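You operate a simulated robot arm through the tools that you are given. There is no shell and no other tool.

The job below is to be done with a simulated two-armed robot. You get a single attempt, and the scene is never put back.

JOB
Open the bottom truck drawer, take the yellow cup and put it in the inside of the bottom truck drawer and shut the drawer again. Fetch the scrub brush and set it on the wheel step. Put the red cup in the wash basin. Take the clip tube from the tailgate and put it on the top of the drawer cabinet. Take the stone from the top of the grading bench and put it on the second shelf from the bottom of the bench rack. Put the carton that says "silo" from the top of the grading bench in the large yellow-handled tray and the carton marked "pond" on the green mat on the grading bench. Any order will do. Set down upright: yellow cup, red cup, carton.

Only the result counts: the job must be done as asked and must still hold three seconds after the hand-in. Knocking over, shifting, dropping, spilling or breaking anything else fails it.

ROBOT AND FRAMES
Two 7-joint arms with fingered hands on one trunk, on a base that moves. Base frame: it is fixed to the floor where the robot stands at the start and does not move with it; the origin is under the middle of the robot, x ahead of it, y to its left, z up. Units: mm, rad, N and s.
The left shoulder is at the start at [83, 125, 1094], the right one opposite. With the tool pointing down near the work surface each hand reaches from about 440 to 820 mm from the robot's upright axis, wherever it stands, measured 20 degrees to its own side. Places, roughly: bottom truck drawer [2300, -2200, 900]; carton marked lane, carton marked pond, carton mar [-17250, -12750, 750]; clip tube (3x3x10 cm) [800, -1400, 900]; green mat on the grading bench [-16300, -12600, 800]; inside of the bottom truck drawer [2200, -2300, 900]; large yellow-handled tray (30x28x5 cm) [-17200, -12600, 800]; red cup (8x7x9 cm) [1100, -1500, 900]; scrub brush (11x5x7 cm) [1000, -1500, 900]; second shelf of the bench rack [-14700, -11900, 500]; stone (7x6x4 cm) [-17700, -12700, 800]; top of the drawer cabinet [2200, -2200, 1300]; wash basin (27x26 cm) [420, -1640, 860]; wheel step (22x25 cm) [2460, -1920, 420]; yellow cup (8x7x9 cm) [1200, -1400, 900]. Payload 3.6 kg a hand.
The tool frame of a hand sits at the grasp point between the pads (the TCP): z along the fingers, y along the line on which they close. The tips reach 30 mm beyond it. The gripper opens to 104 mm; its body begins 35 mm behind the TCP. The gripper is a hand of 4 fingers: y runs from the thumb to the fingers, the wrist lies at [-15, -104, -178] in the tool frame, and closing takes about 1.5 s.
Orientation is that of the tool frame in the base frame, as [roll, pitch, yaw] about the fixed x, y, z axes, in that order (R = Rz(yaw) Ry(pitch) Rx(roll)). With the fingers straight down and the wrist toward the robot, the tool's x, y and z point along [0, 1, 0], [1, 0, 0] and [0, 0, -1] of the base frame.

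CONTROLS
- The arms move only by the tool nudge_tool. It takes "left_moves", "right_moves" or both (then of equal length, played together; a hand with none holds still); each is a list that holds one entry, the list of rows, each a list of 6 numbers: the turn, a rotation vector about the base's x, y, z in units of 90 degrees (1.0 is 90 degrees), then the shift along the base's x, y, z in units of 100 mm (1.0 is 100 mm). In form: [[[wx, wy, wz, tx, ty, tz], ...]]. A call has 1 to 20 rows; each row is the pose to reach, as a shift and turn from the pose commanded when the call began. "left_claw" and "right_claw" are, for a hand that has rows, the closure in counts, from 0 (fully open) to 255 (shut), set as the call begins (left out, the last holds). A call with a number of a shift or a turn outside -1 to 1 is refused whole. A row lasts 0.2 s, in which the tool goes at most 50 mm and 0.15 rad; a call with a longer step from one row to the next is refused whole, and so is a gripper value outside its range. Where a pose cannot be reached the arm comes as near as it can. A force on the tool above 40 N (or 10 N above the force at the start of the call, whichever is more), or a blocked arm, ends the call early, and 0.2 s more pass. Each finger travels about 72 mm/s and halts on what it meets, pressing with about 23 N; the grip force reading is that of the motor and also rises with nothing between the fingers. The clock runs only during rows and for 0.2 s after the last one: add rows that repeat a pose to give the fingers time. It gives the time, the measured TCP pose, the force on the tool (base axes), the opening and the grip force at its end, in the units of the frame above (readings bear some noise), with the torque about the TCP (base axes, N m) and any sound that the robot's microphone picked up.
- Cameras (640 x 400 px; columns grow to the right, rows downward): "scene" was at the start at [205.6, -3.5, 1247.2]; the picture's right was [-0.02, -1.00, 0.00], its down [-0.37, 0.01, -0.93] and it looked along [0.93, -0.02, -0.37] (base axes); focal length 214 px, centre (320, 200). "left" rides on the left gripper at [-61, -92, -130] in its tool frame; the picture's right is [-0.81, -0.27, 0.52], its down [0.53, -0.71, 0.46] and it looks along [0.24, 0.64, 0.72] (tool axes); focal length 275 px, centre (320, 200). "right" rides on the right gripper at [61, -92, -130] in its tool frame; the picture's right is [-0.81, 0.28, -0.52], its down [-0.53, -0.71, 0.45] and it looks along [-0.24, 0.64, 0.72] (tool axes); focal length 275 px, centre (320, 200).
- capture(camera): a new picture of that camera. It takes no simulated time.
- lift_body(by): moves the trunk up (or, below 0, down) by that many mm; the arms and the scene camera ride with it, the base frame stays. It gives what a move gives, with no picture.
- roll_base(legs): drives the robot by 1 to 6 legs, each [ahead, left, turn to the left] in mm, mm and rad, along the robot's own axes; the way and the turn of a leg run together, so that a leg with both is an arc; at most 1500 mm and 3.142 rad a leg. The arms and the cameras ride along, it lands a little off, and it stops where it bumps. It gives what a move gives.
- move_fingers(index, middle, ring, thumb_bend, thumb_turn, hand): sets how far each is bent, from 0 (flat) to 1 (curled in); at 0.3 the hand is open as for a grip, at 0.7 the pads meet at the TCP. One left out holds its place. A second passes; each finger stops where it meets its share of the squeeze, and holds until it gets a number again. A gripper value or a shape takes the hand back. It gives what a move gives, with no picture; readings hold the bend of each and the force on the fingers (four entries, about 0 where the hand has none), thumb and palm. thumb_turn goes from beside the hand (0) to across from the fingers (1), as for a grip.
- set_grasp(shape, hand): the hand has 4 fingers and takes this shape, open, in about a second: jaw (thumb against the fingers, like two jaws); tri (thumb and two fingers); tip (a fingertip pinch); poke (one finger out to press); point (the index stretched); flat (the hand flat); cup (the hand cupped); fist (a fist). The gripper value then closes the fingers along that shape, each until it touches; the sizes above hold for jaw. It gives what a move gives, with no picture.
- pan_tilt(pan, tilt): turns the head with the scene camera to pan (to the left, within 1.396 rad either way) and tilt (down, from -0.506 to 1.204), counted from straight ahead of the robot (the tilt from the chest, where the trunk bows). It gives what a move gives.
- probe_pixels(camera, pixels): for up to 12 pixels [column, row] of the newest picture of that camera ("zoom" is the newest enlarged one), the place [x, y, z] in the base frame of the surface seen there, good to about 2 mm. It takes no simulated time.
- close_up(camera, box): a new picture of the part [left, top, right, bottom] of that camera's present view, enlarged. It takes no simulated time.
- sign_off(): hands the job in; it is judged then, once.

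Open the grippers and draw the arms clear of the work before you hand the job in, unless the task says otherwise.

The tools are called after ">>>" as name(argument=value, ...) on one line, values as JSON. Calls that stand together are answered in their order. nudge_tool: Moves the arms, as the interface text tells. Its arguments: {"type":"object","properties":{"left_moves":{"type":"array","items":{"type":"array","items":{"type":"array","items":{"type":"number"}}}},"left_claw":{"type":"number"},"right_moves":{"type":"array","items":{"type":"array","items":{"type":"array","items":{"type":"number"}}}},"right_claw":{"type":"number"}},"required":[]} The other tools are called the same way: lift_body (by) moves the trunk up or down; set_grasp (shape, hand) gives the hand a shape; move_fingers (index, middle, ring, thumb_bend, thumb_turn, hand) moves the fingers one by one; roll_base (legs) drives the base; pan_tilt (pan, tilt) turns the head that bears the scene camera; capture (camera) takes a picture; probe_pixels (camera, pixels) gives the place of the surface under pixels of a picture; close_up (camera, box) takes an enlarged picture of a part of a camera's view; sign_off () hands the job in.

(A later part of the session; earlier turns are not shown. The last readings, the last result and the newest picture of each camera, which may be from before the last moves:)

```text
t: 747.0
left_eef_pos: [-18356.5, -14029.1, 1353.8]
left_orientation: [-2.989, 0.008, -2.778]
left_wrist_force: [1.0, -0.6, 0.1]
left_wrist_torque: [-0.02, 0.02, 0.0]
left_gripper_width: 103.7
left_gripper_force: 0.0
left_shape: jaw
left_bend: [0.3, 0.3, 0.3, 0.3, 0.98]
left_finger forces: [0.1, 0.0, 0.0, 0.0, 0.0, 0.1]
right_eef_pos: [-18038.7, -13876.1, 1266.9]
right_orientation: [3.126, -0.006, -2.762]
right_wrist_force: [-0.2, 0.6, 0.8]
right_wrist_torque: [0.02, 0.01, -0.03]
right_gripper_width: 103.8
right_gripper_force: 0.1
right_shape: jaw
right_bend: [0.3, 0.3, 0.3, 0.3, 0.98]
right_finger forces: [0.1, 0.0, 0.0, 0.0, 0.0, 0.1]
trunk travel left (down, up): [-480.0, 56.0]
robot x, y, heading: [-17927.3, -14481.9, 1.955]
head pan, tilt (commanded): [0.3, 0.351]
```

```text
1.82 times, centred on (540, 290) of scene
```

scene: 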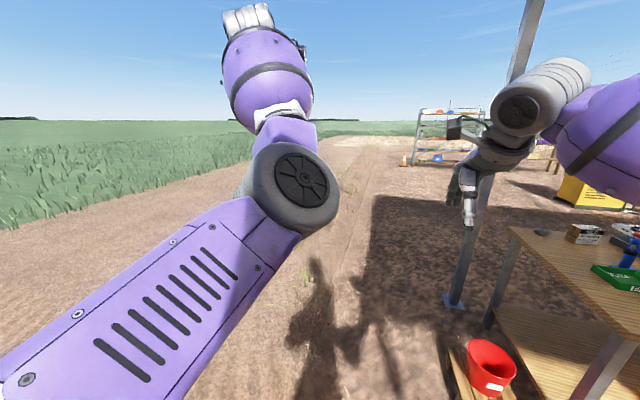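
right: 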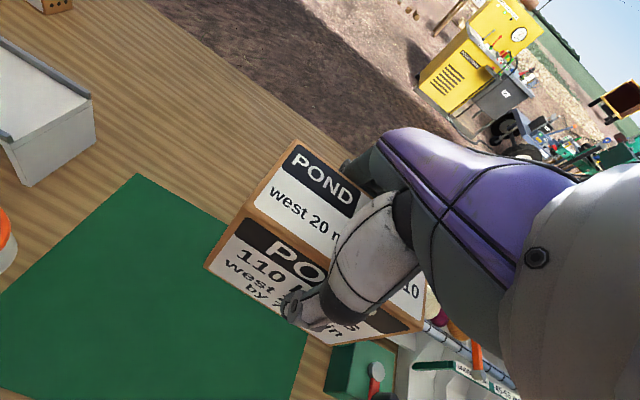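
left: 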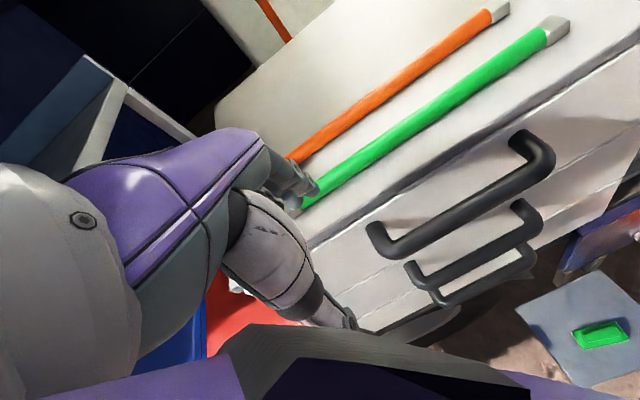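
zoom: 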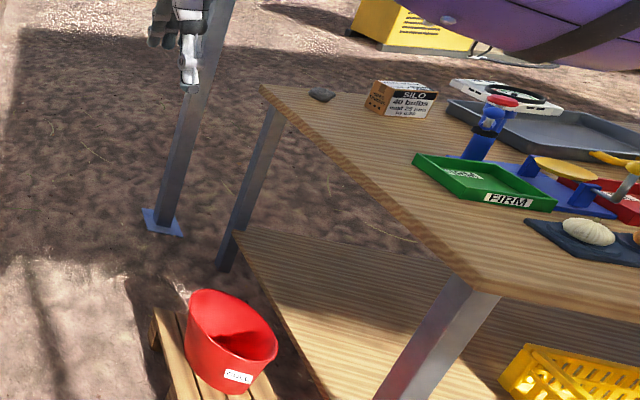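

The post stands just behind the bench's rear-left corner at (-18006,-12616). I go around the left end with a wide berth, to the rear side, and look.

>>> roll_base(legs=[[0, 400, 0.01], [1300, 0, 0], [1200, 0, 0], [0, 0, -1.57]])

>>> pan_tilt(pan=-0.3, tilt=0.45)

>>> capture(camera="scene")

```text
t: 749.5
left_eef_pos: [-18541.6, -14104.3, 1353.2]
left_orientation: [-2.99, 0.012, -2.772]
left_wrist_force: [-0.3, 0.9, 0.5]
left_wrist_torque: [0.01, -0.01, 0.02]
left_gripper_width: 103.5
left_gripper_force: 0.1
left_shape: jaw
left_bend: [0.3, 0.3, 0.3, 0.3, 0.98]
left_finger forces: [0.1, 0.1, 0.0, 0.1, 0.0, 0.0]
right_eef_pos: [-18225.3, -13949.5, 1266.1]
right_orientation: [3.127, -0.003, -2.752]
right_wrist_force: [-0.2, 0.1, 0.1]
right_wrist_torque: [-0.03, -0.02, 0.01]
right_gripper_width: 103.6
right_gripper_force: 0.0
right_shape: jaw
right_bend: [0.3, 0.3, 0.3, 0.3, 0.98]
right_finger forces: [0.1, 0.1, 0.0, 0.1, 0.1, 0.1]
trunk travel left (down, up): [-480.0, 56.0]
robot x, y, heading: [-18113.0, -14553.2, 1.95]
head pan, tilt (commanded): [0.3, 0.351]
stopped in leg 1: the robot was blocked; the commanded pose is now the measured one
```

```text
t: 750.5
left_eef_pos: [-18538.9, -14102.5, 1353.9]
left_orientation: [-2.989, 0.01, -2.774]
left_wrist_force: [0.1, -0.5, 0.1]
left_wrist_torque: [-0.01, 0.01, 0.0]
left_gripper_width: 103.9
left_gripper_force: 0.0
left_shape: jaw
left_bend: [0.3, 0.3, 0.3, 0.3, 0.98]
left_finger forces: [0.1, 0.0, 0.0, 0.0, 0.0, 0.1]
right_eef_pos: [-18221.2, -13949.6, 1265.7]
right_orientation: [3.127, -0.006, -2.757]
right_wrist_force: [0.0, 0.0, 0.0]
right_wrist_torque: [-0.01, 0.01, -0.01]
right_gripper_width: 103.9
right_gripper_force: 0.0
right_shape: jaw
right_bend: [0.3, 0.3, 0.3, 0.3, 0.98]
right_finger forces: [0.0, 0.0, 0.0, 0.0, 0.0, 0.1]
trunk travel left (down, up): [-480.0, 56.0]
robot x, y, heading: [-18109.7, -14550.3, 1.954]
head pan, tilt (commanded): [-0.3, 0.45]
```

```text
taken
```

scene: 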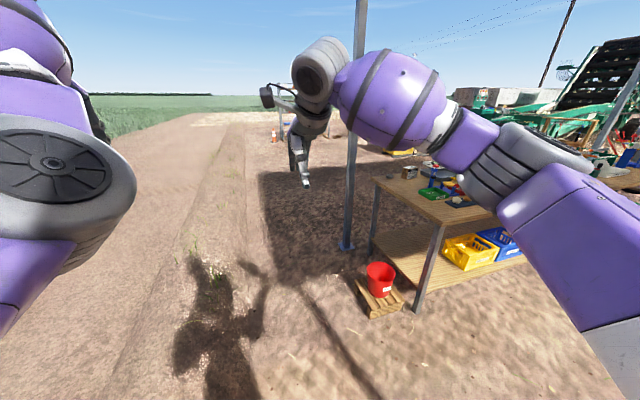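

The yard's edge limits me on the left. There's still room between it and the bench's end, so I shift back right a little and drive ahead past the bench.

>>> roll_base(legs=[[0, -130, 0.01], [1200, 0, 0], [1200, 0, 0]])

>>> pan_tilt(pan=-1.0, tilt=0.45)

>>> capture(camera="scene")

```text
t: 763.4
left_eef_pos: [-19298.6, -11872.8, 1352.6]
left_orientation: [-2.991, 0.011, -2.777]
left_wrist_force: [0.0, -0.3, 0.0]
left_wrist_torque: [-0.03, -0.03, 0.02]
left_gripper_width: 103.6
left_gripper_force: 0.0
left_shape: jaw
left_bend: [0.3, 0.3, 0.3, 0.3, 0.98]
left_finger forces: [0.1, 0.0, 0.0, 0.1, 0.0, 0.1]
right_eef_pos: [-18981.2, -11719.2, 1266.5]
right_orientation: [3.125, -0.004, -2.759]
right_wrist_force: [-0.5, -0.5, 0.1]
right_wrist_torque: [0.02, -0.03, 0.01]
right_gripper_width: 103.8
right_gripper_force: 0.1
right_shape: jaw
right_bend: [0.3, 0.3, 0.3, 0.3, 0.98]
right_finger forces: [0.0, 0.0, 0.1, 0.1, 0.0, 0.1]
trunk travel left (down, up): [-480.0, 56.0]
robot x, y, heading: [-18873.6, -12322.7, 1.95]
head pan, tilt (commanded): [-0.3, 0.45]
```

```text
t: 764.5
left_eef_pos: [-19299.2, -11872.5, 1352.2]
left_orientation: [-2.989, 0.01, -2.776]
left_wrist_force: [-0.6, 0.6, -0.6]
left_wrist_torque: [0.0, -0.03, -0.02]
left_gripper_width: 103.8
left_gripper_force: 0.0
left_shape: jaw
left_bend: [0.3, 0.3, 0.3, 0.3, 0.98]
left_finger forces: [0.1, 0.0, 0.0, 0.0, 0.0, 0.0]
right_eef_pos: [-18981.3, -11719.3, 1266.4]
right_orientation: [3.126, -0.006, -2.76]
right_wrist_force: [-0.2, 0.6, -0.4]
right_wrist_torque: [0.0, -0.02, -0.02]
right_gripper_width: 103.7
right_gripper_force: 0.0
right_shape: jaw
right_bend: [0.3, 0.3, 0.3, 0.3, 0.98]
right_finger forces: [0.0, 0.0, 0.0, 0.0, 0.0, 0.1]
trunk travel left (down, up): [-480.0, 56.0]
robot x, y, heading: [-18868.9, -12322.2, 1.953]
head pan, tilt (commanded): [-1.0, 0.45]
```

```text
taken
```

scene: 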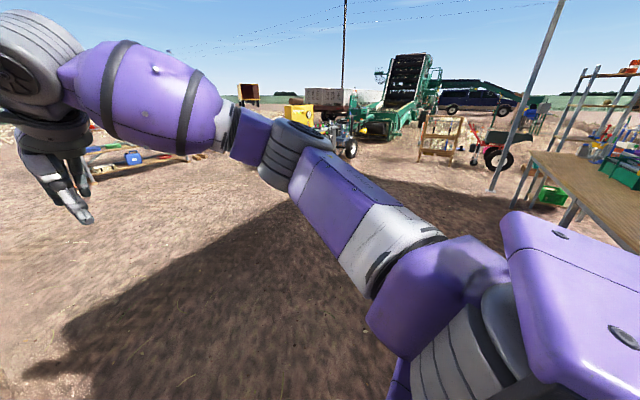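

I'm behind the bench now with free ground. I turn to face it from the rear and slide east so that SILO is in front.

>>> roll_base(legs=[[0, 0, -1.566], [0, 0, -1.566], [0, 1100, 0]])

>>> pan_tilt(pan=-0.1, tilt=0.6)

>>> capture(camera="scene")

```text
t: 776.7
left_eef_pos: [-18083.2, -12652.9, 1353.7]
left_orientation: [-2.984, 0.002, 0.32]
left_wrist_force: [-0.8, 0.2, -0.7]
left_wrist_torque: [0.01, -0.02, 0.01]
left_gripper_width: 103.7
left_gripper_force: 0.1
left_shape: jaw
left_bend: [0.3, 0.3, 0.3, 0.3, 0.98]
left_finger forces: [0.1, 0.1, 0.0, 0.0, 0.0, 0.1]
right_eef_pos: [-18395.9, -12792.0, 1265.3]
right_orientation: [3.126, -0.005, 0.358]
right_wrist_force: [0.5, -0.2, -0.3]
right_wrist_torque: [-0.02, -0.02, 0.01]
right_gripper_width: 103.7
right_gripper_force: 0.1
right_shape: jaw
right_bend: [0.3, 0.3, 0.3, 0.3, 0.98]
right_finger forces: [0.0, 0.0, 0.1, 0.1, 0.1, 0.0]
trunk travel left (down, up): [-480.0, 56.0]
robot x, y, heading: [-18490.2, -12190.2, -1.224]
head pan, tilt (commanded): [-1.0, 0.45]
stopped in leg 3: the robot was blocked; the commanded pose is now the measured one
```

```text
t: 777.9
left_eef_pos: [-18082.7, -12653.4, 1353.9]
left_orientation: [-2.985, 0.0, 0.323]
left_wrist_force: [-0.1, -0.2, -0.3]
left_wrist_torque: [0.03, 0.02, -0.01]
left_gripper_width: 103.8
left_gripper_force: 0.1
left_shape: jaw
left_bend: [0.3, 0.3, 0.3, 0.3, 0.98]
left_finger forces: [0.0, 0.1, 0.0, 0.1, 0.0, 0.1]
right_eef_pos: [-18395.8, -12792.5, 1265.8]
right_orientation: [3.125, -0.007, 0.358]
right_wrist_force: [-0.4, -0.5, 0.6]
right_wrist_torque: [-0.03, 0.0, 0.04]
right_gripper_width: 103.6
right_gripper_force: 0.0
right_shape: jaw
right_bend: [0.3, 0.3, 0.3, 0.3, 0.98]
right_finger forces: [0.0, 0.0, 0.1, 0.1, 0.1, 0.1]
trunk travel left (down, up): [-480.0, 56.0]
robot x, y, heading: [-18487.5, -12186.5, -1.224]
head pan, tilt (commanded): [-0.099, 0.6]
```

```text
taken
```

scene: 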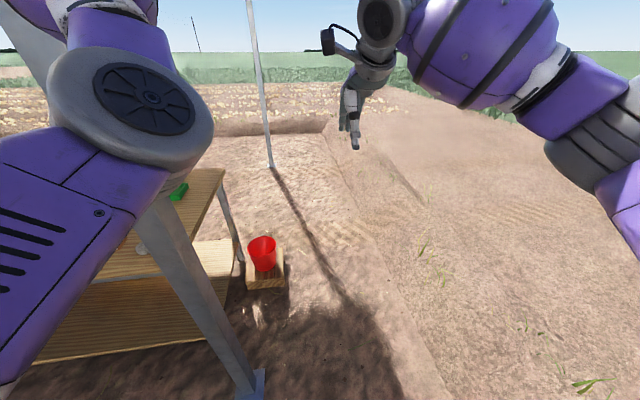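

My left hand came against the canopy post while sliding sideways. I move back right and away from the bench first, then east at a safe distance.

>>> roll_base(legs=[[0, -150, 0], [-450, 0, 0], [0, 0, 0.046]])

>>> capture(camera="scene")

```text
t: 782.6
left_eef_pos: [-18353.6, -12260.9, 1352.3]
left_orientation: [-2.986, 0.001, 0.365]
left_wrist_force: [0.1, -0.3, 0.3]
left_wrist_torque: [0.02, 0.01, -0.04]
left_gripper_width: 103.5
left_gripper_force: 0.1
left_shape: jaw
left_bend: [0.3, 0.3, 0.3, 0.3, 0.98]
left_finger forces: [0.1, 0.1, 0.0, 0.0, 0.1, 0.1]
right_eef_pos: [-18663.2, -12415.8, 1264.9]
right_orientation: [3.126, -0.006, 0.397]
right_wrist_force: [0.8, -0.3, -0.8]
right_wrist_torque: [-0.03, 0.0, -0.01]
right_gripper_width: 103.5
right_gripper_force: 0.1
right_shape: jaw
right_bend: [0.3, 0.3, 0.3, 0.3, 0.98]
right_finger forces: [0.1, 0.0, 0.1, 0.0, 0.0, 0.0]
trunk travel left (down, up): [-480.0, 56.0]
robot x, y, heading: [-18783.2, -11808.5, -1.179]
head pan, tilt (commanded): [-0.099, 0.6]
```

```text
taken
```

scene: 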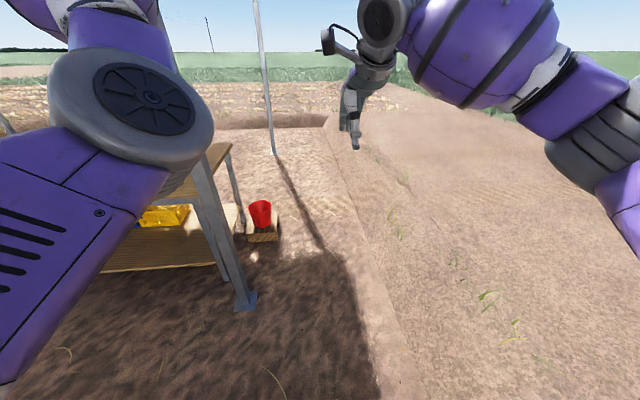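

I check by probing that the post hasn't moved, and then slide east.

>>> probe_pixels(camera="scene", pixels=[[243, 298], [236, 275], [225, 240], [262, 215]])

>>> roll_base(legs=[[0, 930, 0]])

>>> pan_tilt(pan=-0.1, tilt=0.5)

>>> capture(camera="scene")

```text
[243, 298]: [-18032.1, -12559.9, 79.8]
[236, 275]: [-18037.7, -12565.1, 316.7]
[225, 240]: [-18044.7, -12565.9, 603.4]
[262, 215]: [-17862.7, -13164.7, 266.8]
```

```text
t: 791.1
left_eef_pos: [-17499.7, -11907.1, 1352.1]
left_orientation: [-2.985, 0.002, 0.363]
left_wrist_force: [0.0, 0.9, 0.5]
left_wrist_torque: [-0.02, 0.03, 0.01]
left_gripper_width: 103.8
left_gripper_force: 0.2
left_shape: jaw
left_bend: [0.3, 0.3, 0.3, 0.3, 0.98]
left_finger forces: [0.0, 0.1, 0.0, 0.1, 0.1, 0.1]
right_eef_pos: [-17807.4, -12059.9, 1265.3]
right_orientation: [3.125, -0.006, 0.398]
right_wrist_force: [-1.3, 0.0, -0.1]
right_wrist_torque: [-0.01, 0.0, -0.01]
right_gripper_width: 103.7
right_gripper_force: 0.0
right_shape: jaw
right_bend: [0.3, 0.3, 0.3, 0.3, 0.98]
right_finger forces: [0.1, 0.0, 0.1, 0.1, 0.1, 0.0]
trunk travel left (down, up): [-480.0, 56.0]
robot x, y, heading: [-17927.6, -11456.4, -1.176]
head pan, tilt (commanded): [-0.099, 0.6]
```

```text
t: 791.7
left_eef_pos: [-17499.5, -11906.1, 1352.6]
left_orientation: [-2.983, 0.0, 0.362]
left_wrist_force: [-0.9, 0.2, -0.5]
left_wrist_torque: [0.04, 0.02, -0.02]
left_gripper_width: 103.5
left_gripper_force: 0.0
left_shape: jaw
left_bend: [0.3, 0.3, 0.3, 0.3, 0.98]
left_finger forces: [0.1, 0.0, 0.0, 0.0, 0.0, 0.0]
right_eef_pos: [-17807.0, -12059.5, 1265.9]
right_orientation: [3.126, -0.007, 0.397]
right_wrist_force: [-0.9, -1.2, 0.1]
right_wrist_torque: [-0.01, -0.01, -0.01]
right_gripper_width: 103.8
right_gripper_force: 0.2
right_shape: jaw
right_bend: [0.3, 0.3, 0.3, 0.3, 0.98]
right_finger forces: [0.1, 0.0, 0.0, 0.0, 0.0, 0.0]
trunk travel left (down, up): [-480.0, 56.0]
robot x, y, heading: [-17927.0, -11455.3, -1.177]
head pan, tilt (commanded): [-0.099, 0.499]
```

```text
taken
```

scene: 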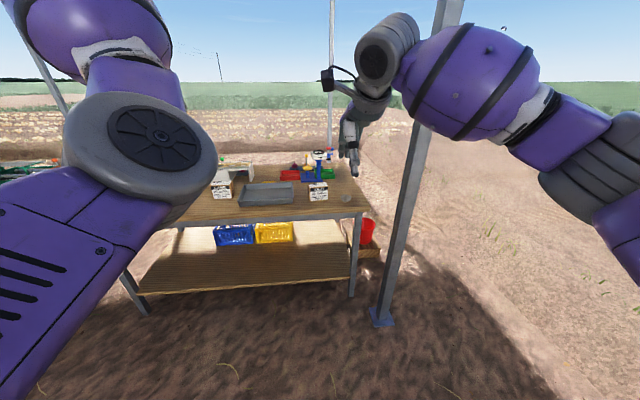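

From the rear I see SILO (318,190), the tray (267,193), the stone (346,198) and the post at right. I approach so that SILO is about 620 ahead and 125 right.

>>> roll_base(legs=[[645, 0, 0]])

>>> pan_tilt(pan=-0.15, tilt=0.75)

>>> capture(camera="scene")

>>> capture(camera="right")

```text
t: 795.3
left_eef_pos: [-17249.2, -12494.4, 1352.2]
left_orientation: [-2.984, 0.003, 0.371]
left_wrist_force: [-0.1, -0.6, -0.1]
left_wrist_torque: [0.01, 0.01, 0.0]
left_gripper_width: 103.7
left_gripper_force: 0.0
left_shape: jaw
left_bend: [0.3, 0.3, 0.3, 0.3, 0.98]
left_finger forces: [0.0, 0.0, 0.0, 0.0, 0.1, 0.0]
right_eef_pos: [-17557.4, -12648.9, 1266.0]
right_orientation: [3.126, -0.005, 0.406]
right_wrist_force: [-0.3, -0.1, -1.0]
right_wrist_torque: [-0.01, 0.0, 0.03]
right_gripper_width: 103.5
right_gripper_force: 0.1
right_shape: jaw
right_bend: [0.3, 0.3, 0.3, 0.3, 0.98]
right_finger forces: [0.1, 0.0, 0.1, 0.1, 0.0, 0.0]
trunk travel left (down, up): [-480.0, 56.0]
robot x, y, heading: [-17680.2, -12049.8, -1.171]
head pan, tilt (commanded): [-0.099, 0.499]
```

```text
t: 796.1
left_eef_pos: [-17250.2, -12493.8, 1351.3]
left_orientation: [-2.984, 0.002, 0.369]
left_wrist_force: [-0.5, 0.2, -0.2]
left_wrist_torque: [0.02, -0.01, -0.02]
left_gripper_width: 103.8
left_gripper_force: 0.1
left_shape: jaw
left_bend: [0.3, 0.3, 0.3, 0.3, 0.98]
left_finger forces: [0.1, 0.0, 0.0, 0.0, 0.0, 0.0]
right_eef_pos: [-17556.0, -12649.4, 1265.8]
right_orientation: [3.126, -0.006, 0.404]
right_wrist_force: [-0.1, 0.2, 0.1]
right_wrist_torque: [-0.01, 0.0, 0.02]
right_gripper_width: 103.9
right_gripper_force: 0.0
right_shape: jaw
right_bend: [0.3, 0.3, 0.3, 0.3, 0.98]
right_finger forces: [0.0, 0.1, 0.0, 0.0, 0.1, 0.0]
trunk travel left (down, up): [-480.0, 56.0]
robot x, y, heading: [-17683.4, -12049.1, -1.169]
head pan, tilt (commanded): [-0.15, 0.75]
```

```text
taken
```

scene: 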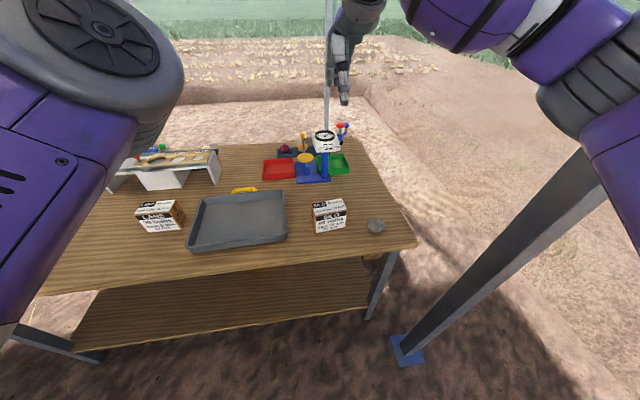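

```text
taken
```

right: 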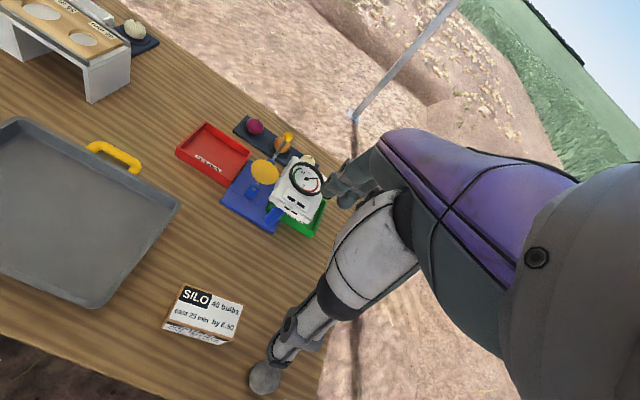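

SILO and the stone are right below the right hand. I enlarge and probe both.

>>> close_up(camera="right", box=[140, 260, 300, 400])

>>> probe_pixels(camera="right", pixels=[[190, 290], [238, 310], [225, 338], [172, 320], [205, 312], [200, 335], [265, 378], [255, 375], [272, 370], [262, 388], [180, 300], [230, 320]])

>>> close_up(camera="scene", box=[280, 170, 420, 260])

>>> probe_pixels(camera="scene", pixels=[[313, 203], [343, 201], [316, 230], [346, 226], [328, 204], [376, 222], [370, 226], [383, 226], [376, 231], [200, 205], [283, 195], [285, 240]])

```text
2.86 times, centred on (220, 330) of right
```

zoom: 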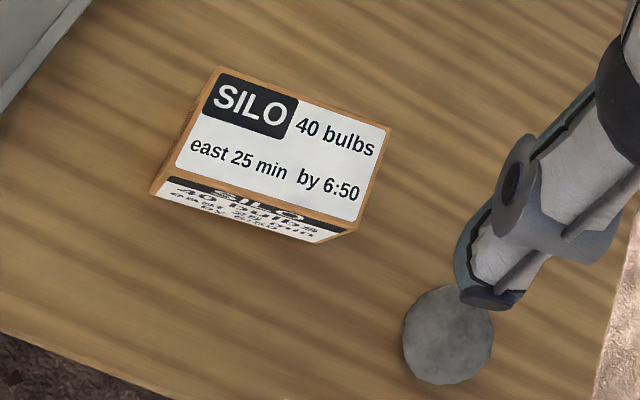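

```text
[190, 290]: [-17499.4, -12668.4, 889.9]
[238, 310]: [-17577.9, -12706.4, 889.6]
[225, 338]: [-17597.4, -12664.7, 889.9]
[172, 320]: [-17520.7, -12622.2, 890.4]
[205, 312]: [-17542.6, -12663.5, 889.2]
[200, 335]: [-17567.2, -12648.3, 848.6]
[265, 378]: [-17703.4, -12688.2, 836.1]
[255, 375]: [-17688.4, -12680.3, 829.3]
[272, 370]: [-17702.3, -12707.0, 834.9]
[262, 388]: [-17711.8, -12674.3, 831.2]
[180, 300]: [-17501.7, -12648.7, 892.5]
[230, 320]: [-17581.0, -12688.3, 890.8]
```

```text
4.44 times, centred on (350, 215) of scene
```

zoom: 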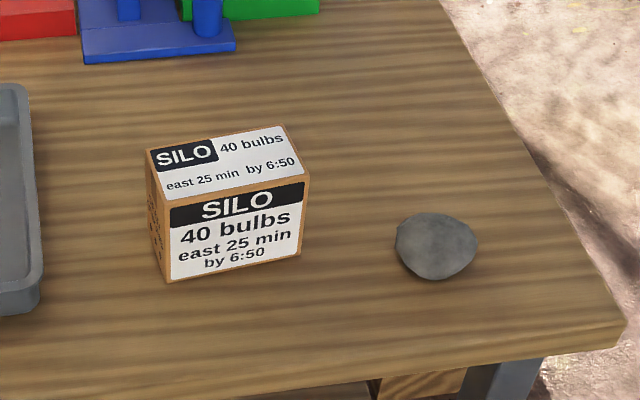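

```text
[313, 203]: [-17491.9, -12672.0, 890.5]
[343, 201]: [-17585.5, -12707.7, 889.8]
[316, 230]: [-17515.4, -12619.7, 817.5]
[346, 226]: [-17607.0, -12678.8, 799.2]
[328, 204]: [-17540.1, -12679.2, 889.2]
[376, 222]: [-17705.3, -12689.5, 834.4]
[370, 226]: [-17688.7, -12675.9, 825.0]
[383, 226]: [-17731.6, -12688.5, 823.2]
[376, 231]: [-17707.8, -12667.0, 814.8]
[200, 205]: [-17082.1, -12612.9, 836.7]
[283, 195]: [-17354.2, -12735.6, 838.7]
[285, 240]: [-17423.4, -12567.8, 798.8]
```

SILO's centre is (-17550,-12667), top z=890, aligned with the bench; the stone is at (-17707,-12685). I centre the right hand over SILO and descend.

>>> nudge_tool(right_moves=[[[0, 0, 0, 0.03, -0.09, -0.25], [0, 0, 0, 0.06, -0.18, -0.5], [0, 0, 0, 0.06, -0.18, -0.75], [0, 0, 0, 0.06, -0.18, -1.0], [0, 0, 0, 0.06, -0.18, -1.0]]])

>>> nudge_tool(right_moves=[[[0, 0, 0, 0, 0, -0.25], [0, 0, 0, 0, 0, -0.5], [0, 0, 0, 0, 0, -0.75], [0, 0, 0, 0, 0, -1.0], [0, 0, 0, 0, 0, -1.0]]])

>>> capture(camera="right")

>>> capture(camera="scene")

```text
t: 797.3
left_eef_pos: [-17250.3, -12493.4, 1352.1]
left_orientation: [-2.985, 0.002, 0.371]
left_wrist_force: [-0.5, 0.7, -0.2]
left_wrist_torque: [-0.02, -0.03, 0.03]
left_gripper_width: 103.7
left_gripper_force: 0.1
left_shape: jaw
left_bend: [0.3, 0.3, 0.3, 0.3, 0.98]
left_finger forces: [0.1, 0.0, 0.0, 0.1, 0.0, 0.0]
right_eef_pos: [-17552.3, -12665.5, 1166.2]
right_orientation: [3.127, -0.006, 0.405]
right_wrist_force: [0.2, 0.4, 0.2]
right_wrist_torque: [-0.01, -0.01, 0.0]
right_gripper_width: 103.8
right_gripper_force: 0.0
right_shape: jaw
right_bend: [0.3, 0.3, 0.3, 0.3, 0.98]
right_finger forces: [0.0, 0.0, 0.0, 0.1, 0.0, 0.0]
trunk travel left (down, up): [-480.0, 56.0]
robot x, y, heading: [-17680.1, -12047.5, -1.169]
head pan, tilt (commanded): [-0.15, 0.75]
```

```text
t: 798.5
left_eef_pos: [-17250.0, -12492.8, 1353.2]
left_orientation: [-2.985, 0.002, 0.369]
left_wrist_force: [0.7, -0.8, -0.5]
left_wrist_torque: [0.0, 0.01, -0.03]
left_gripper_width: 103.3
left_gripper_force: 0.1
left_shape: jaw
left_bend: [0.3, 0.3, 0.3, 0.3, 0.98]
left_finger forces: [0.0, 0.0, 0.0, 0.0, 0.1, 0.0]
right_eef_pos: [-17552.5, -12666.5, 1067.0]
right_orientation: [3.127, -0.003, 0.406]
right_wrist_force: [-0.3, -0.5, 0.1]
right_wrist_torque: [-0.01, -0.01, 0.01]
right_gripper_width: 103.8
right_gripper_force: 0.0
right_shape: jaw
right_bend: [0.3, 0.3, 0.3, 0.3, 0.98]
right_finger forces: [0.1, 0.1, 0.0, 0.0, 0.1, 0.0]
trunk travel left (down, up): [-480.0, 56.0]
robot x, y, heading: [-17683.5, -12050.0, -1.17]
head pan, tilt (commanded): [-0.15, 0.75]
```

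```text
taken
```

right: 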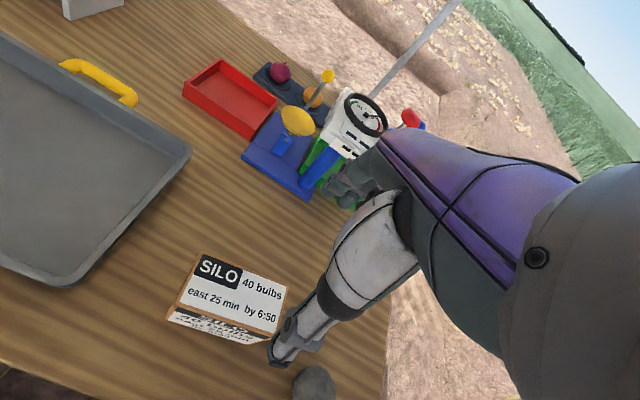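

```text
taken
```

scene: 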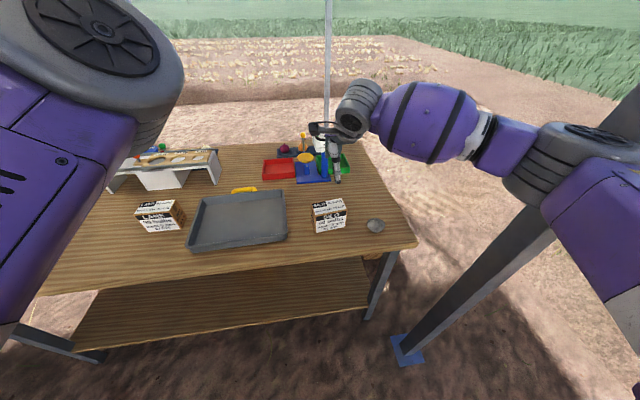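

The arm passes close in front of the post in this view. I probe elbow, upper arm and post to see the true distance.

>>> probe_pixels(camera="scene", pixels=[[560, 170], [540, 180], [600, 150], [600, 220], [520, 150], [500, 260], [540, 235], [450, 310], [630, 110], [580, 250]])

```text
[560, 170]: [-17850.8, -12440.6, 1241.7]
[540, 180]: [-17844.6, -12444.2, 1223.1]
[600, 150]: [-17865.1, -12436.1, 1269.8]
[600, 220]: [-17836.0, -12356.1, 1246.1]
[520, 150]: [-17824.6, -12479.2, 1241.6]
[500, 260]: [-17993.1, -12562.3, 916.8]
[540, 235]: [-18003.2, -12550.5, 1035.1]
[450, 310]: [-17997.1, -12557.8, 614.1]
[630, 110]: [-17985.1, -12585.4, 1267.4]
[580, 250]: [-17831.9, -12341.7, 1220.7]
```

The elbow keeps about 90 mm from the post. I go on down to z≈966 and check again.

>>> nudge_tool(right_moves=[[[0, 0, 0, 0.01, 0, -0.25], [0, 0, 0, 0.02, 0, -0.5], [0, 0, 0, 0.02, 0, -0.75], [0, 0, 0, 0.02, 0, -1.0], [0, 0, 0, 0.02, 0, -1.0]]])

>>> capture(camera="right")

>>> capture(camera="scene")

>>> probe_pixels(camera="scene", pixels=[[540, 190], [520, 180], [560, 200], [580, 240], [500, 190], [540, 160]])

```text
t: 799.7
left_eef_pos: [-17248.9, -12493.7, 1353.7]
left_orientation: [-2.984, 0.002, 0.371]
left_wrist_force: [0.1, -0.2, -0.1]
left_wrist_torque: [0.01, -0.02, 0.0]
left_gripper_width: 103.5
left_gripper_force: 0.0
left_shape: jaw
left_bend: [0.3, 0.3, 0.3, 0.3, 0.98]
left_finger forces: [0.0, 0.0, 0.0, 0.0, 0.0, 0.0]
right_eef_pos: [-17550.2, -12667.8, 964.6]
right_orientation: [3.127, -0.005, 0.405]
right_wrist_force: [0.6, 0.4, -0.3]
right_wrist_torque: [0.02, -0.03, 0.0]
right_gripper_width: 103.6
right_gripper_force: 0.1
right_shape: jaw
right_bend: [0.3, 0.3, 0.3, 0.3, 0.98]
right_finger forces: [0.0, 0.0, 0.0, 0.0, 0.0, 0.1]
trunk travel left (down, up): [-480.0, 56.0]
robot x, y, heading: [-17681.4, -12049.1, -1.167]
head pan, tilt (commanded): [-0.15, 0.75]
```

```text
taken
```

right: 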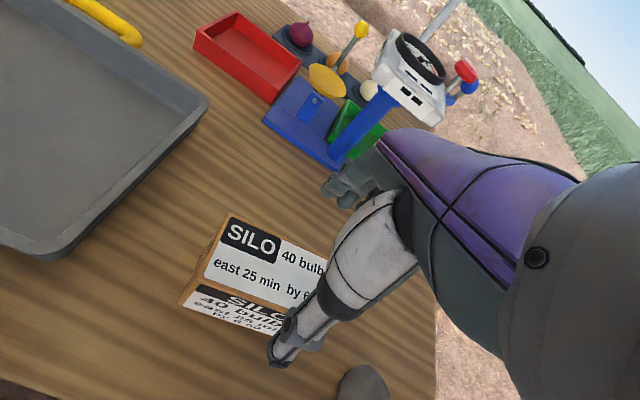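

```text
taken
```

scene: 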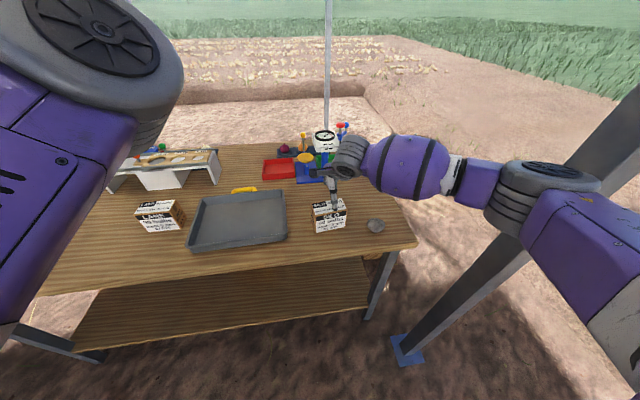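

```text
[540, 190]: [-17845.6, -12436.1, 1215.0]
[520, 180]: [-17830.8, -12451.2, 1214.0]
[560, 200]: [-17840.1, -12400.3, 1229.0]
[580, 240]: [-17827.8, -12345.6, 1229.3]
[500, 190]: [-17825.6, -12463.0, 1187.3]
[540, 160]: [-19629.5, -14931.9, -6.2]
```

I check how near the scale's blue base comes to the fingers by probing its corner and post.

>>> probe_pixels(camera="right", pixels=[[332, 166], [345, 155], [355, 120], [300, 150], [375, 140], [340, 190], [350, 180], [360, 385]])

```text
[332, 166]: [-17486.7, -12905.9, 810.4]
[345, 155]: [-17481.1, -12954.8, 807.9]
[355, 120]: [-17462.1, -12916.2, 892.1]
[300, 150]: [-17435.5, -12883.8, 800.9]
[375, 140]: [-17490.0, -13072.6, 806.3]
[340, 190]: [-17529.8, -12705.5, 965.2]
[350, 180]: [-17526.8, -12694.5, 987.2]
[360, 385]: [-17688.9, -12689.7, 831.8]
```

The scale is 170 mm away from the fingers. I lower the last 100 mm, then grip.

>>> nudge_tool(right_moves=[[[0, 0, 0, 0, 0, -0.2], [0, 0, 0, 0, 0, -0.4], [0, 0, 0, 0, 0, -0.6], [0, 0, 0, 0, 0, -0.8], [0, 0, 0, 0, 0, -0.95], [0, 0, 0, 0, 0, -1.0], [0, 0, 0, 0, 0, -1.0]]])

>>> nudge_tool(right_moves=[[[0, 0, 0, 0, 0, 0], [0, 0, 0, 0, 0, 0], [0, 0, 0, 0, 0, 0], [0, 0, 0, 0, 0, 0], [0, 0, 0, 0, 0, 0], [0, 0, 0, 0, 0, 0], [0, 0, 0, 0, 0, 0]]], right_claw=255)

>>> capture(camera="right")

```text
t: 801.3
left_eef_pos: [-17249.4, -12493.0, 1353.4]
left_orientation: [-2.983, 0.002, 0.371]
left_wrist_force: [-0.4, -0.1, 0.0]
left_wrist_torque: [0.03, 0.02, 0.02]
left_gripper_width: 103.8
left_gripper_force: 0.1
left_shape: jaw
left_bend: [0.3, 0.3, 0.3, 0.3, 0.98]
left_finger forces: [0.1, 0.1, 0.0, 0.0, 0.0, 0.0]
right_eef_pos: [-17548.6, -12665.8, 865.8]
right_orientation: [3.125, -0.007, 0.404]
right_wrist_force: [1.5, -4.2, 6.2]
right_wrist_torque: [-0.06, -0.04, -0.03]
right_gripper_width: 103.8
right_gripper_force: 0.1
right_shape: jaw
right_bend: [0.29, 0.3, 0.3, 0.3, 0.98]
right_finger forces: [4.8, 0.0, 0.1, 0.0, 0.0, 0.1]
trunk travel left (down, up): [-480.0, 56.0]
robot x, y, heading: [-17682.1, -12049.1, -1.171]
head pan, tilt (commanded): [-0.15, 0.75]
```

```text
t: 802.9
left_eef_pos: [-17249.5, -12493.6, 1352.6]
left_orientation: [-2.984, 0.001, 0.371]
left_wrist_force: [-0.1, -0.3, 0.6]
left_wrist_torque: [0.06, -0.02, -0.04]
left_gripper_width: 103.8
left_gripper_force: 0.1
left_shape: jaw
left_bend: [0.3, 0.3, 0.3, 0.3, 0.98]
left_finger forces: [0.1, 0.0, 0.1, 0.0, 0.0, 0.0]
right_eef_pos: [-17548.3, -12664.3, 864.4]
right_orientation: [3.126, -0.005, 0.404]
right_wrist_force: [-0.7, 1.7, 0.8]
right_wrist_torque: [0.17, 0.09, 0.0]
right_gripper_width: 63.1
right_gripper_force: 22.8
right_shape: jaw
right_bend: [0.41, 0.41, 0.36, 0.71, 1.0]
right_finger forces: [14.4, 6.6, 0.5, 0.0, 22.1, 0.0]
trunk travel left (down, up): [-480.0, 56.0]
robot x, y, heading: [-17679.9, -12041.4, -1.174]
head pan, tilt (commanded): [-0.15, 0.75]
```

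```text
taken
```

right: 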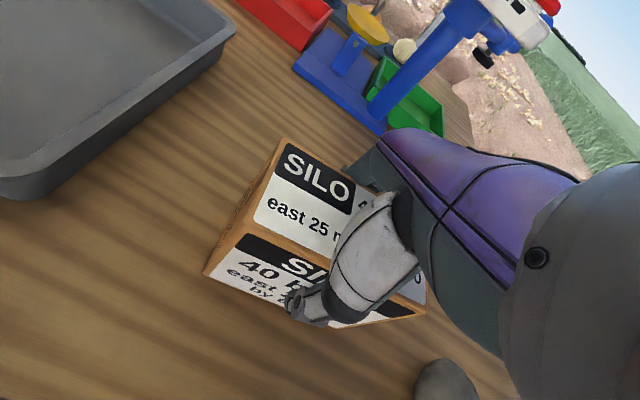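

Gripped (thumb 22 N, index 14 N). I lift slowly and look.

>>> nudge_tool(right_moves=[[[0, 0, 0, 0, 0, 0.05], [0, 0, 0, 0, 0, 0.15], [0, 0, 0, 0, 0, 0.3], [0, 0, 0, 0, 0, 0.5], [0, 0, 0, 0, 0, 0.75], [0, 0, 0, 0, 0, 1.0], [0, 0, 0, 0, 0, 1.0]]])

>>> capture(camera="right")

>>> capture(camera="scene")

```text
t: 804.5
left_eef_pos: [-17251.4, -12492.6, 1351.3]
left_orientation: [-2.985, 0.002, 0.371]
left_wrist_force: [0.7, 0.3, -0.4]
left_wrist_torque: [0.02, 0.04, 0.01]
left_gripper_width: 103.9
left_gripper_force: 0.1
left_shape: jaw
left_bend: [0.3, 0.3, 0.3, 0.3, 0.98]
left_finger forces: [0.1, 0.0, 0.0, 0.0, 0.1, 0.0]
right_eef_pos: [-17547.5, -12665.4, 965.2]
right_orientation: [3.125, -0.004, 0.405]
right_wrist_force: [1.6, 0.5, -3.8]
right_wrist_torque: [-0.01, 0.01, -0.03]
right_gripper_width: 62.4
right_gripper_force: 23.0
right_shape: jaw
right_bend: [0.41, 0.41, 0.36, 0.71, 1.0]
right_finger forces: [13.9, 7.8, 0.5, 0.1, 21.7, 0.0]
trunk travel left (down, up): [-480.0, 56.0]
robot x, y, heading: [-17678.5, -12046.8, -1.169]
head pan, tilt (commanded): [-0.15, 0.75]
```

```text
taken
```

right: 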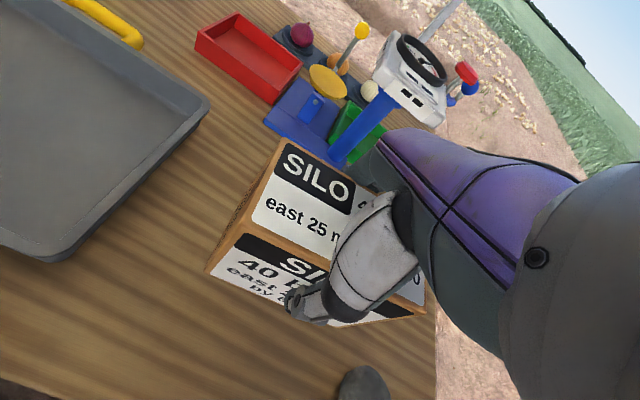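

```text
taken
```

scene: 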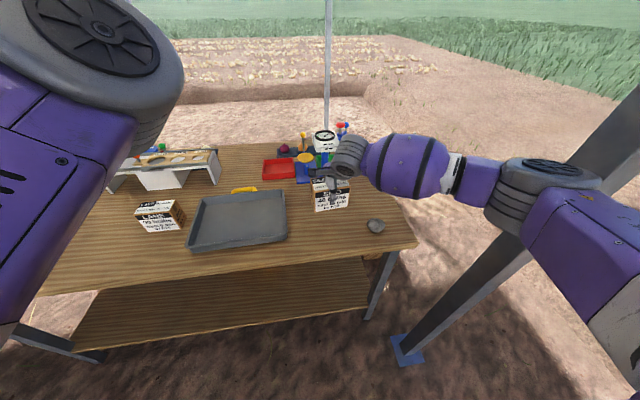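

SILO is lifted. I probe the tray's corners and floor for the placement.

>>> probe_pixels(camera="scene", pixels=[[240, 222], [215, 235], [265, 228], [225, 207], [270, 203], [198, 200], [284, 194], [288, 232], [190, 243], [240, 240], [245, 190], [240, 247]])

```text
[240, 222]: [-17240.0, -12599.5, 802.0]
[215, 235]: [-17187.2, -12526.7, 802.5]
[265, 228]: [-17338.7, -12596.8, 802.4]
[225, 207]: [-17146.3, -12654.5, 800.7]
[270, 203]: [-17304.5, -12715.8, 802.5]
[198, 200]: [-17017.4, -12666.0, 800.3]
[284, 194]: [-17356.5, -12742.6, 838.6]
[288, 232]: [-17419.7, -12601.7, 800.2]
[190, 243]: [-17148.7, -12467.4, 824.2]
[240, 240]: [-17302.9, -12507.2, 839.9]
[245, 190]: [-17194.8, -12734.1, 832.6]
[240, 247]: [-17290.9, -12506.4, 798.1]
```

The tray's floor is z≈802, its centre about (-17250,-12603). I slide left 302 mm and 56 mm forward so that SILO is over its middle.

>>> roll_base(legs=[[56, 302, 0]])

>>> capture(camera="right")

>>> capture(camera="scene")

```text
t: 807.7
left_eef_pos: [-16955.3, -12434.1, 1351.9]
left_orientation: [-2.985, 0.002, 0.365]
left_wrist_force: [0.1, -0.1, 0.2]
left_wrist_torque: [-0.01, 0.03, -0.03]
left_gripper_width: 103.5
left_gripper_force: 0.0
left_shape: jaw
left_bend: [0.3, 0.3, 0.3, 0.3, 0.98]
left_finger forces: [0.0, 0.1, 0.0, 0.0, 0.0, 0.0]
right_eef_pos: [-17254.0, -12604.4, 965.6]
right_orientation: [3.126, -0.006, 0.399]
right_wrist_force: [-0.3, -0.8, -4.0]
right_wrist_torque: [0.02, 0.01, -0.02]
right_gripper_width: 62.6
right_gripper_force: 23.0
right_shape: jaw
right_bend: [0.41, 0.41, 0.36, 0.71, 1.0]
right_finger forces: [13.9, 7.8, 0.6, 0.0, 21.6, 0.1]
trunk travel left (down, up): [-480.0, 56.0]
robot x, y, heading: [-17382.9, -11986.9, -1.174]
head pan, tilt (commanded): [-0.15, 0.75]
```

```text
taken
```

right: 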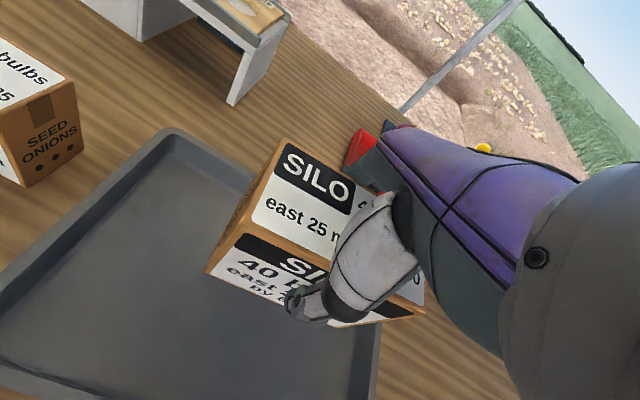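

```text
taken
```

scene: 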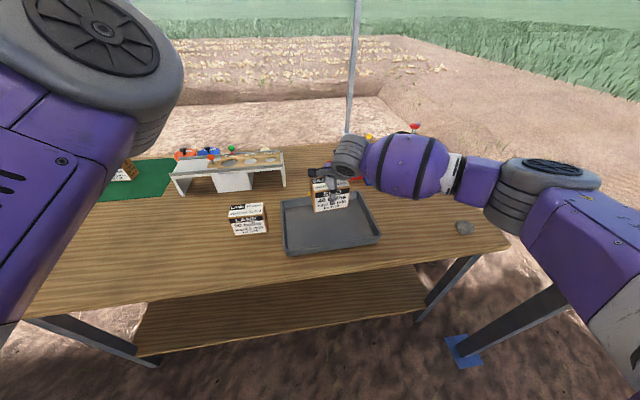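

SILO is centred over the tray. I lower it 88 mm, then slowly to contact (expected near z=866).

>>> nudge_tool(right_moves=[[[0, 0, 0, 0, 0, -0.25], [0, 0, 0, 0, 0, -0.5], [0, 0, 0, 0, 0, -0.75], [0, 0, 0, 0, 0, -0.88], [0, 0, 0, 0, 0, -0.88]]])

>>> nudge_tool(right_moves=[[[0, 0, 0, 0, 0, -0.04], [0, 0, 0, 0, 0, -0.08], [0, 0, 0, 0, 0, -0.11], [0, 0, 0, 0, 0, -0.11]]])

>>> capture(camera="right")

```text
t: 808.9
left_eef_pos: [-16955.2, -12433.6, 1354.0]
left_orientation: [-2.985, 0.002, 0.365]
left_wrist_force: [-0.9, 0.8, -0.1]
left_wrist_torque: [0.0, 0.02, -0.04]
left_gripper_width: 103.9
left_gripper_force: 0.1
left_shape: jaw
left_bend: [0.3, 0.3, 0.3, 0.3, 0.98]
left_finger forces: [0.1, 0.1, 0.1, 0.0, 0.1, 0.0]
right_eef_pos: [-17254.4, -12604.1, 878.4]
right_orientation: [3.125, -0.004, 0.401]
right_wrist_force: [-0.1, -0.1, -3.7]
right_wrist_torque: [0.01, 0.01, 0.01]
right_gripper_width: 62.2
right_gripper_force: 23.3
right_shape: jaw
right_bend: [0.42, 0.41, 0.36, 0.71, 1.0]
right_finger forces: [13.7, 7.9, 0.6, 0.0, 21.6, 0.0]
trunk travel left (down, up): [-480.0, 56.0]
robot x, y, heading: [-17383.4, -11989.0, -1.172]
head pan, tilt (commanded): [-0.15, 0.75]
```

```text
t: 809.9
left_eef_pos: [-16955.9, -12432.6, 1352.7]
left_orientation: [-2.984, 0.002, 0.365]
left_wrist_force: [-0.6, 0.9, -0.2]
left_wrist_torque: [0.01, -0.02, 0.01]
left_gripper_width: 103.8
left_gripper_force: 0.1
left_shape: jaw
left_bend: [0.3, 0.3, 0.3, 0.3, 0.98]
left_finger forces: [0.0, 0.1, 0.0, 0.1, 0.1, 0.0]
right_eef_pos: [-17252.6, -12604.8, 868.2]
right_orientation: [3.124, -0.006, 0.4]
right_wrist_force: [0.6, -1.1, 2.5]
right_wrist_torque: [0.16, 0.03, 0.02]
right_gripper_width: 62.3
right_gripper_force: 22.8
right_shape: jaw
right_bend: [0.41, 0.41, 0.36, 0.71, 1.0]
right_finger forces: [16.3, 7.7, 0.7, 0.1, 22.5, 0.1]
trunk travel left (down, up): [-480.0, 56.0]
robot x, y, heading: [-17381.8, -11983.4, -1.178]
head pan, tilt (commanded): [-0.15, 0.75]
```

```text
taken
```

right: 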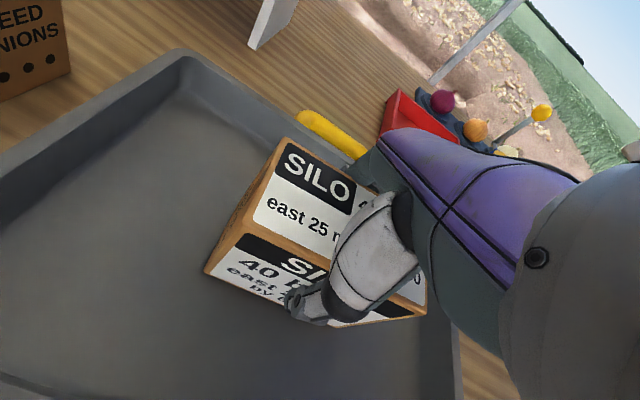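

Contact is starting (from -3.7 to +2.5 N). I lower 1.5 mm more and open the hand.

>>> nudge_tool(right_moves=[[[0, 0, 0, 0, 0, -0.015], [0, 0, 0, 0, 0, -0.015]]])

>>> nudge_tool(right_moves=[[[0, 0, 0, 0, 0, 0.005], [0, 0, 0, 0, 0, 0.005], [0, 0, 0, 0, 0, 0.005], [0, 0, 0, 0, 0, 0.005], [0, 0, 0, 0, 0, 0.005], [0, 0, 0, 0, 0, 0.005], [0, 0, 0, 0, 0, 0.005]]], right_claw=0)

>>> nudge_tool(right_moves=[[[0, 0, 0, 0, 0, 0.1], [0, 0, 0, 0, 0, 0.25], [0, 0, 0, 0, 0, 0.5], [0, 0, 0, 0, 0, 0.75], [0, 0, 0, 0, 0, 1.0], [0, 0, 0, 0, 0, 1.0]]])

>>> capture(camera="right")

>>> capture(camera="scene")

```text
t: 810.5
left_eef_pos: [-16955.7, -12431.7, 1352.7]
left_orientation: [-2.983, 0.003, 0.366]
left_wrist_force: [-0.1, -0.4, 0.7]
left_wrist_torque: [-0.04, -0.01, 0.01]
left_gripper_width: 103.4
left_gripper_force: 0.1
left_shape: jaw
left_bend: [0.3, 0.3, 0.3, 0.3, 0.98]
left_finger forces: [0.0, 0.1, 0.0, 0.0, 0.0, 0.0]
right_eef_pos: [-17254.9, -12604.9, 867.7]
right_orientation: [3.123, -0.009, 0.4]
right_wrist_force: [0.0, -2.9, 10.7]
right_wrist_torque: [0.17, 0.05, -0.06]
right_gripper_width: 62.4
right_gripper_force: 23.0
right_shape: jaw
right_bend: [0.41, 0.41, 0.36, 0.71, 1.0]
right_finger forces: [18.7, 7.8, 0.8, 0.0, 22.6, 0.0]
trunk travel left (down, up): [-480.0, 56.0]
robot x, y, heading: [-17386.3, -11981.3, -1.178]
head pan, tilt (commanded): [-0.15, 0.75]
```

```text
t: 812.1
left_eef_pos: [-16955.0, -12432.9, 1351.8]
left_orientation: [-2.984, 0.003, 0.366]
left_wrist_force: [0.6, 1.0, 0.0]
left_wrist_torque: [-0.01, 0.02, 0.01]
left_gripper_width: 103.5
left_gripper_force: 0.1
left_shape: jaw
left_bend: [0.3, 0.3, 0.3, 0.3, 0.98]
left_finger forces: [0.0, 0.1, 0.0, 0.1, 0.0, 0.1]
right_eef_pos: [-17255.0, -12604.7, 866.7]
right_orientation: [3.125, -0.005, 0.4]
right_wrist_force: [-0.4, 0.5, 0.2]
right_wrist_torque: [-0.02, 0.02, -0.02]
right_gripper_width: 103.5
right_gripper_force: 0.1
right_shape: jaw
right_bend: [0.3, 0.3, 0.3, 0.3, 0.98]
right_finger forces: [0.0, 0.1, 0.1, 0.1, 0.0, 0.0]
trunk travel left (down, up): [-480.0, 56.0]
robot x, y, heading: [-17387.3, -11983.1, -1.176]
head pan, tilt (commanded): [-0.15, 0.75]
```

```text
t: 813.5
left_eef_pos: [-16955.3, -12432.2, 1352.0]
left_orientation: [-2.985, 0.001, 0.365]
left_wrist_force: [-0.1, 0.0, 0.1]
left_wrist_torque: [0.0, 0.04, -0.03]
left_gripper_width: 103.6
left_gripper_force: 0.1
left_shape: jaw
left_bend: [0.3, 0.3, 0.3, 0.3, 0.98]
left_finger forces: [0.0, 0.0, 0.0, 0.0, 0.0, 0.0]
right_eef_pos: [-17254.9, -12604.4, 965.8]
right_orientation: [3.127, -0.003, 0.399]
right_wrist_force: [-0.7, -0.4, -0.4]
right_wrist_torque: [0.01, 0.0, 0.01]
right_gripper_width: 103.7
right_gripper_force: 0.0
right_shape: jaw
right_bend: [0.3, 0.3, 0.3, 0.3, 0.98]
right_finger forces: [0.0, 0.0, 0.0, 0.0, 0.1, 0.1]
trunk travel left (down, up): [-480.0, 56.0]
robot x, y, heading: [-17383.8, -11989.3, -1.176]
head pan, tilt (commanded): [-0.15, 0.75]
```

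```text
taken
```

right: 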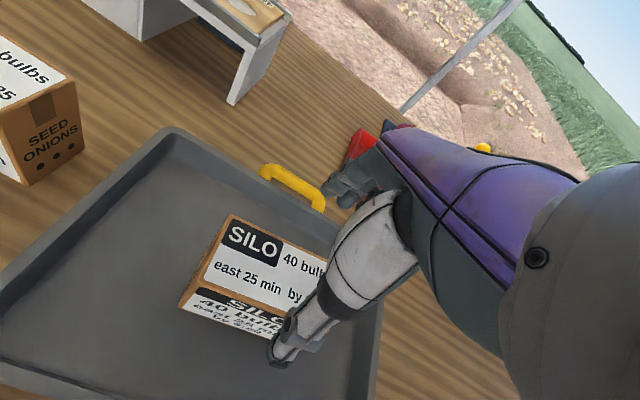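

```text
taken
```

scene: 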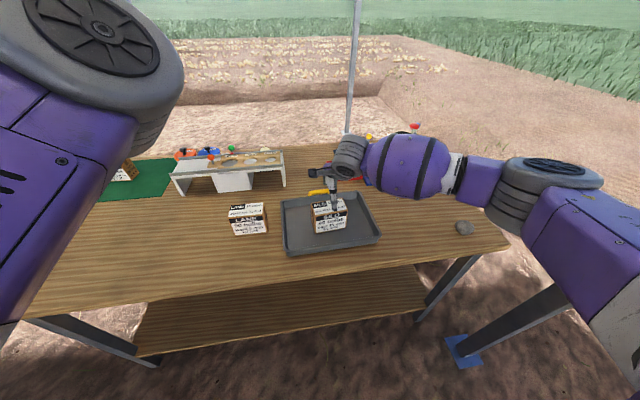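

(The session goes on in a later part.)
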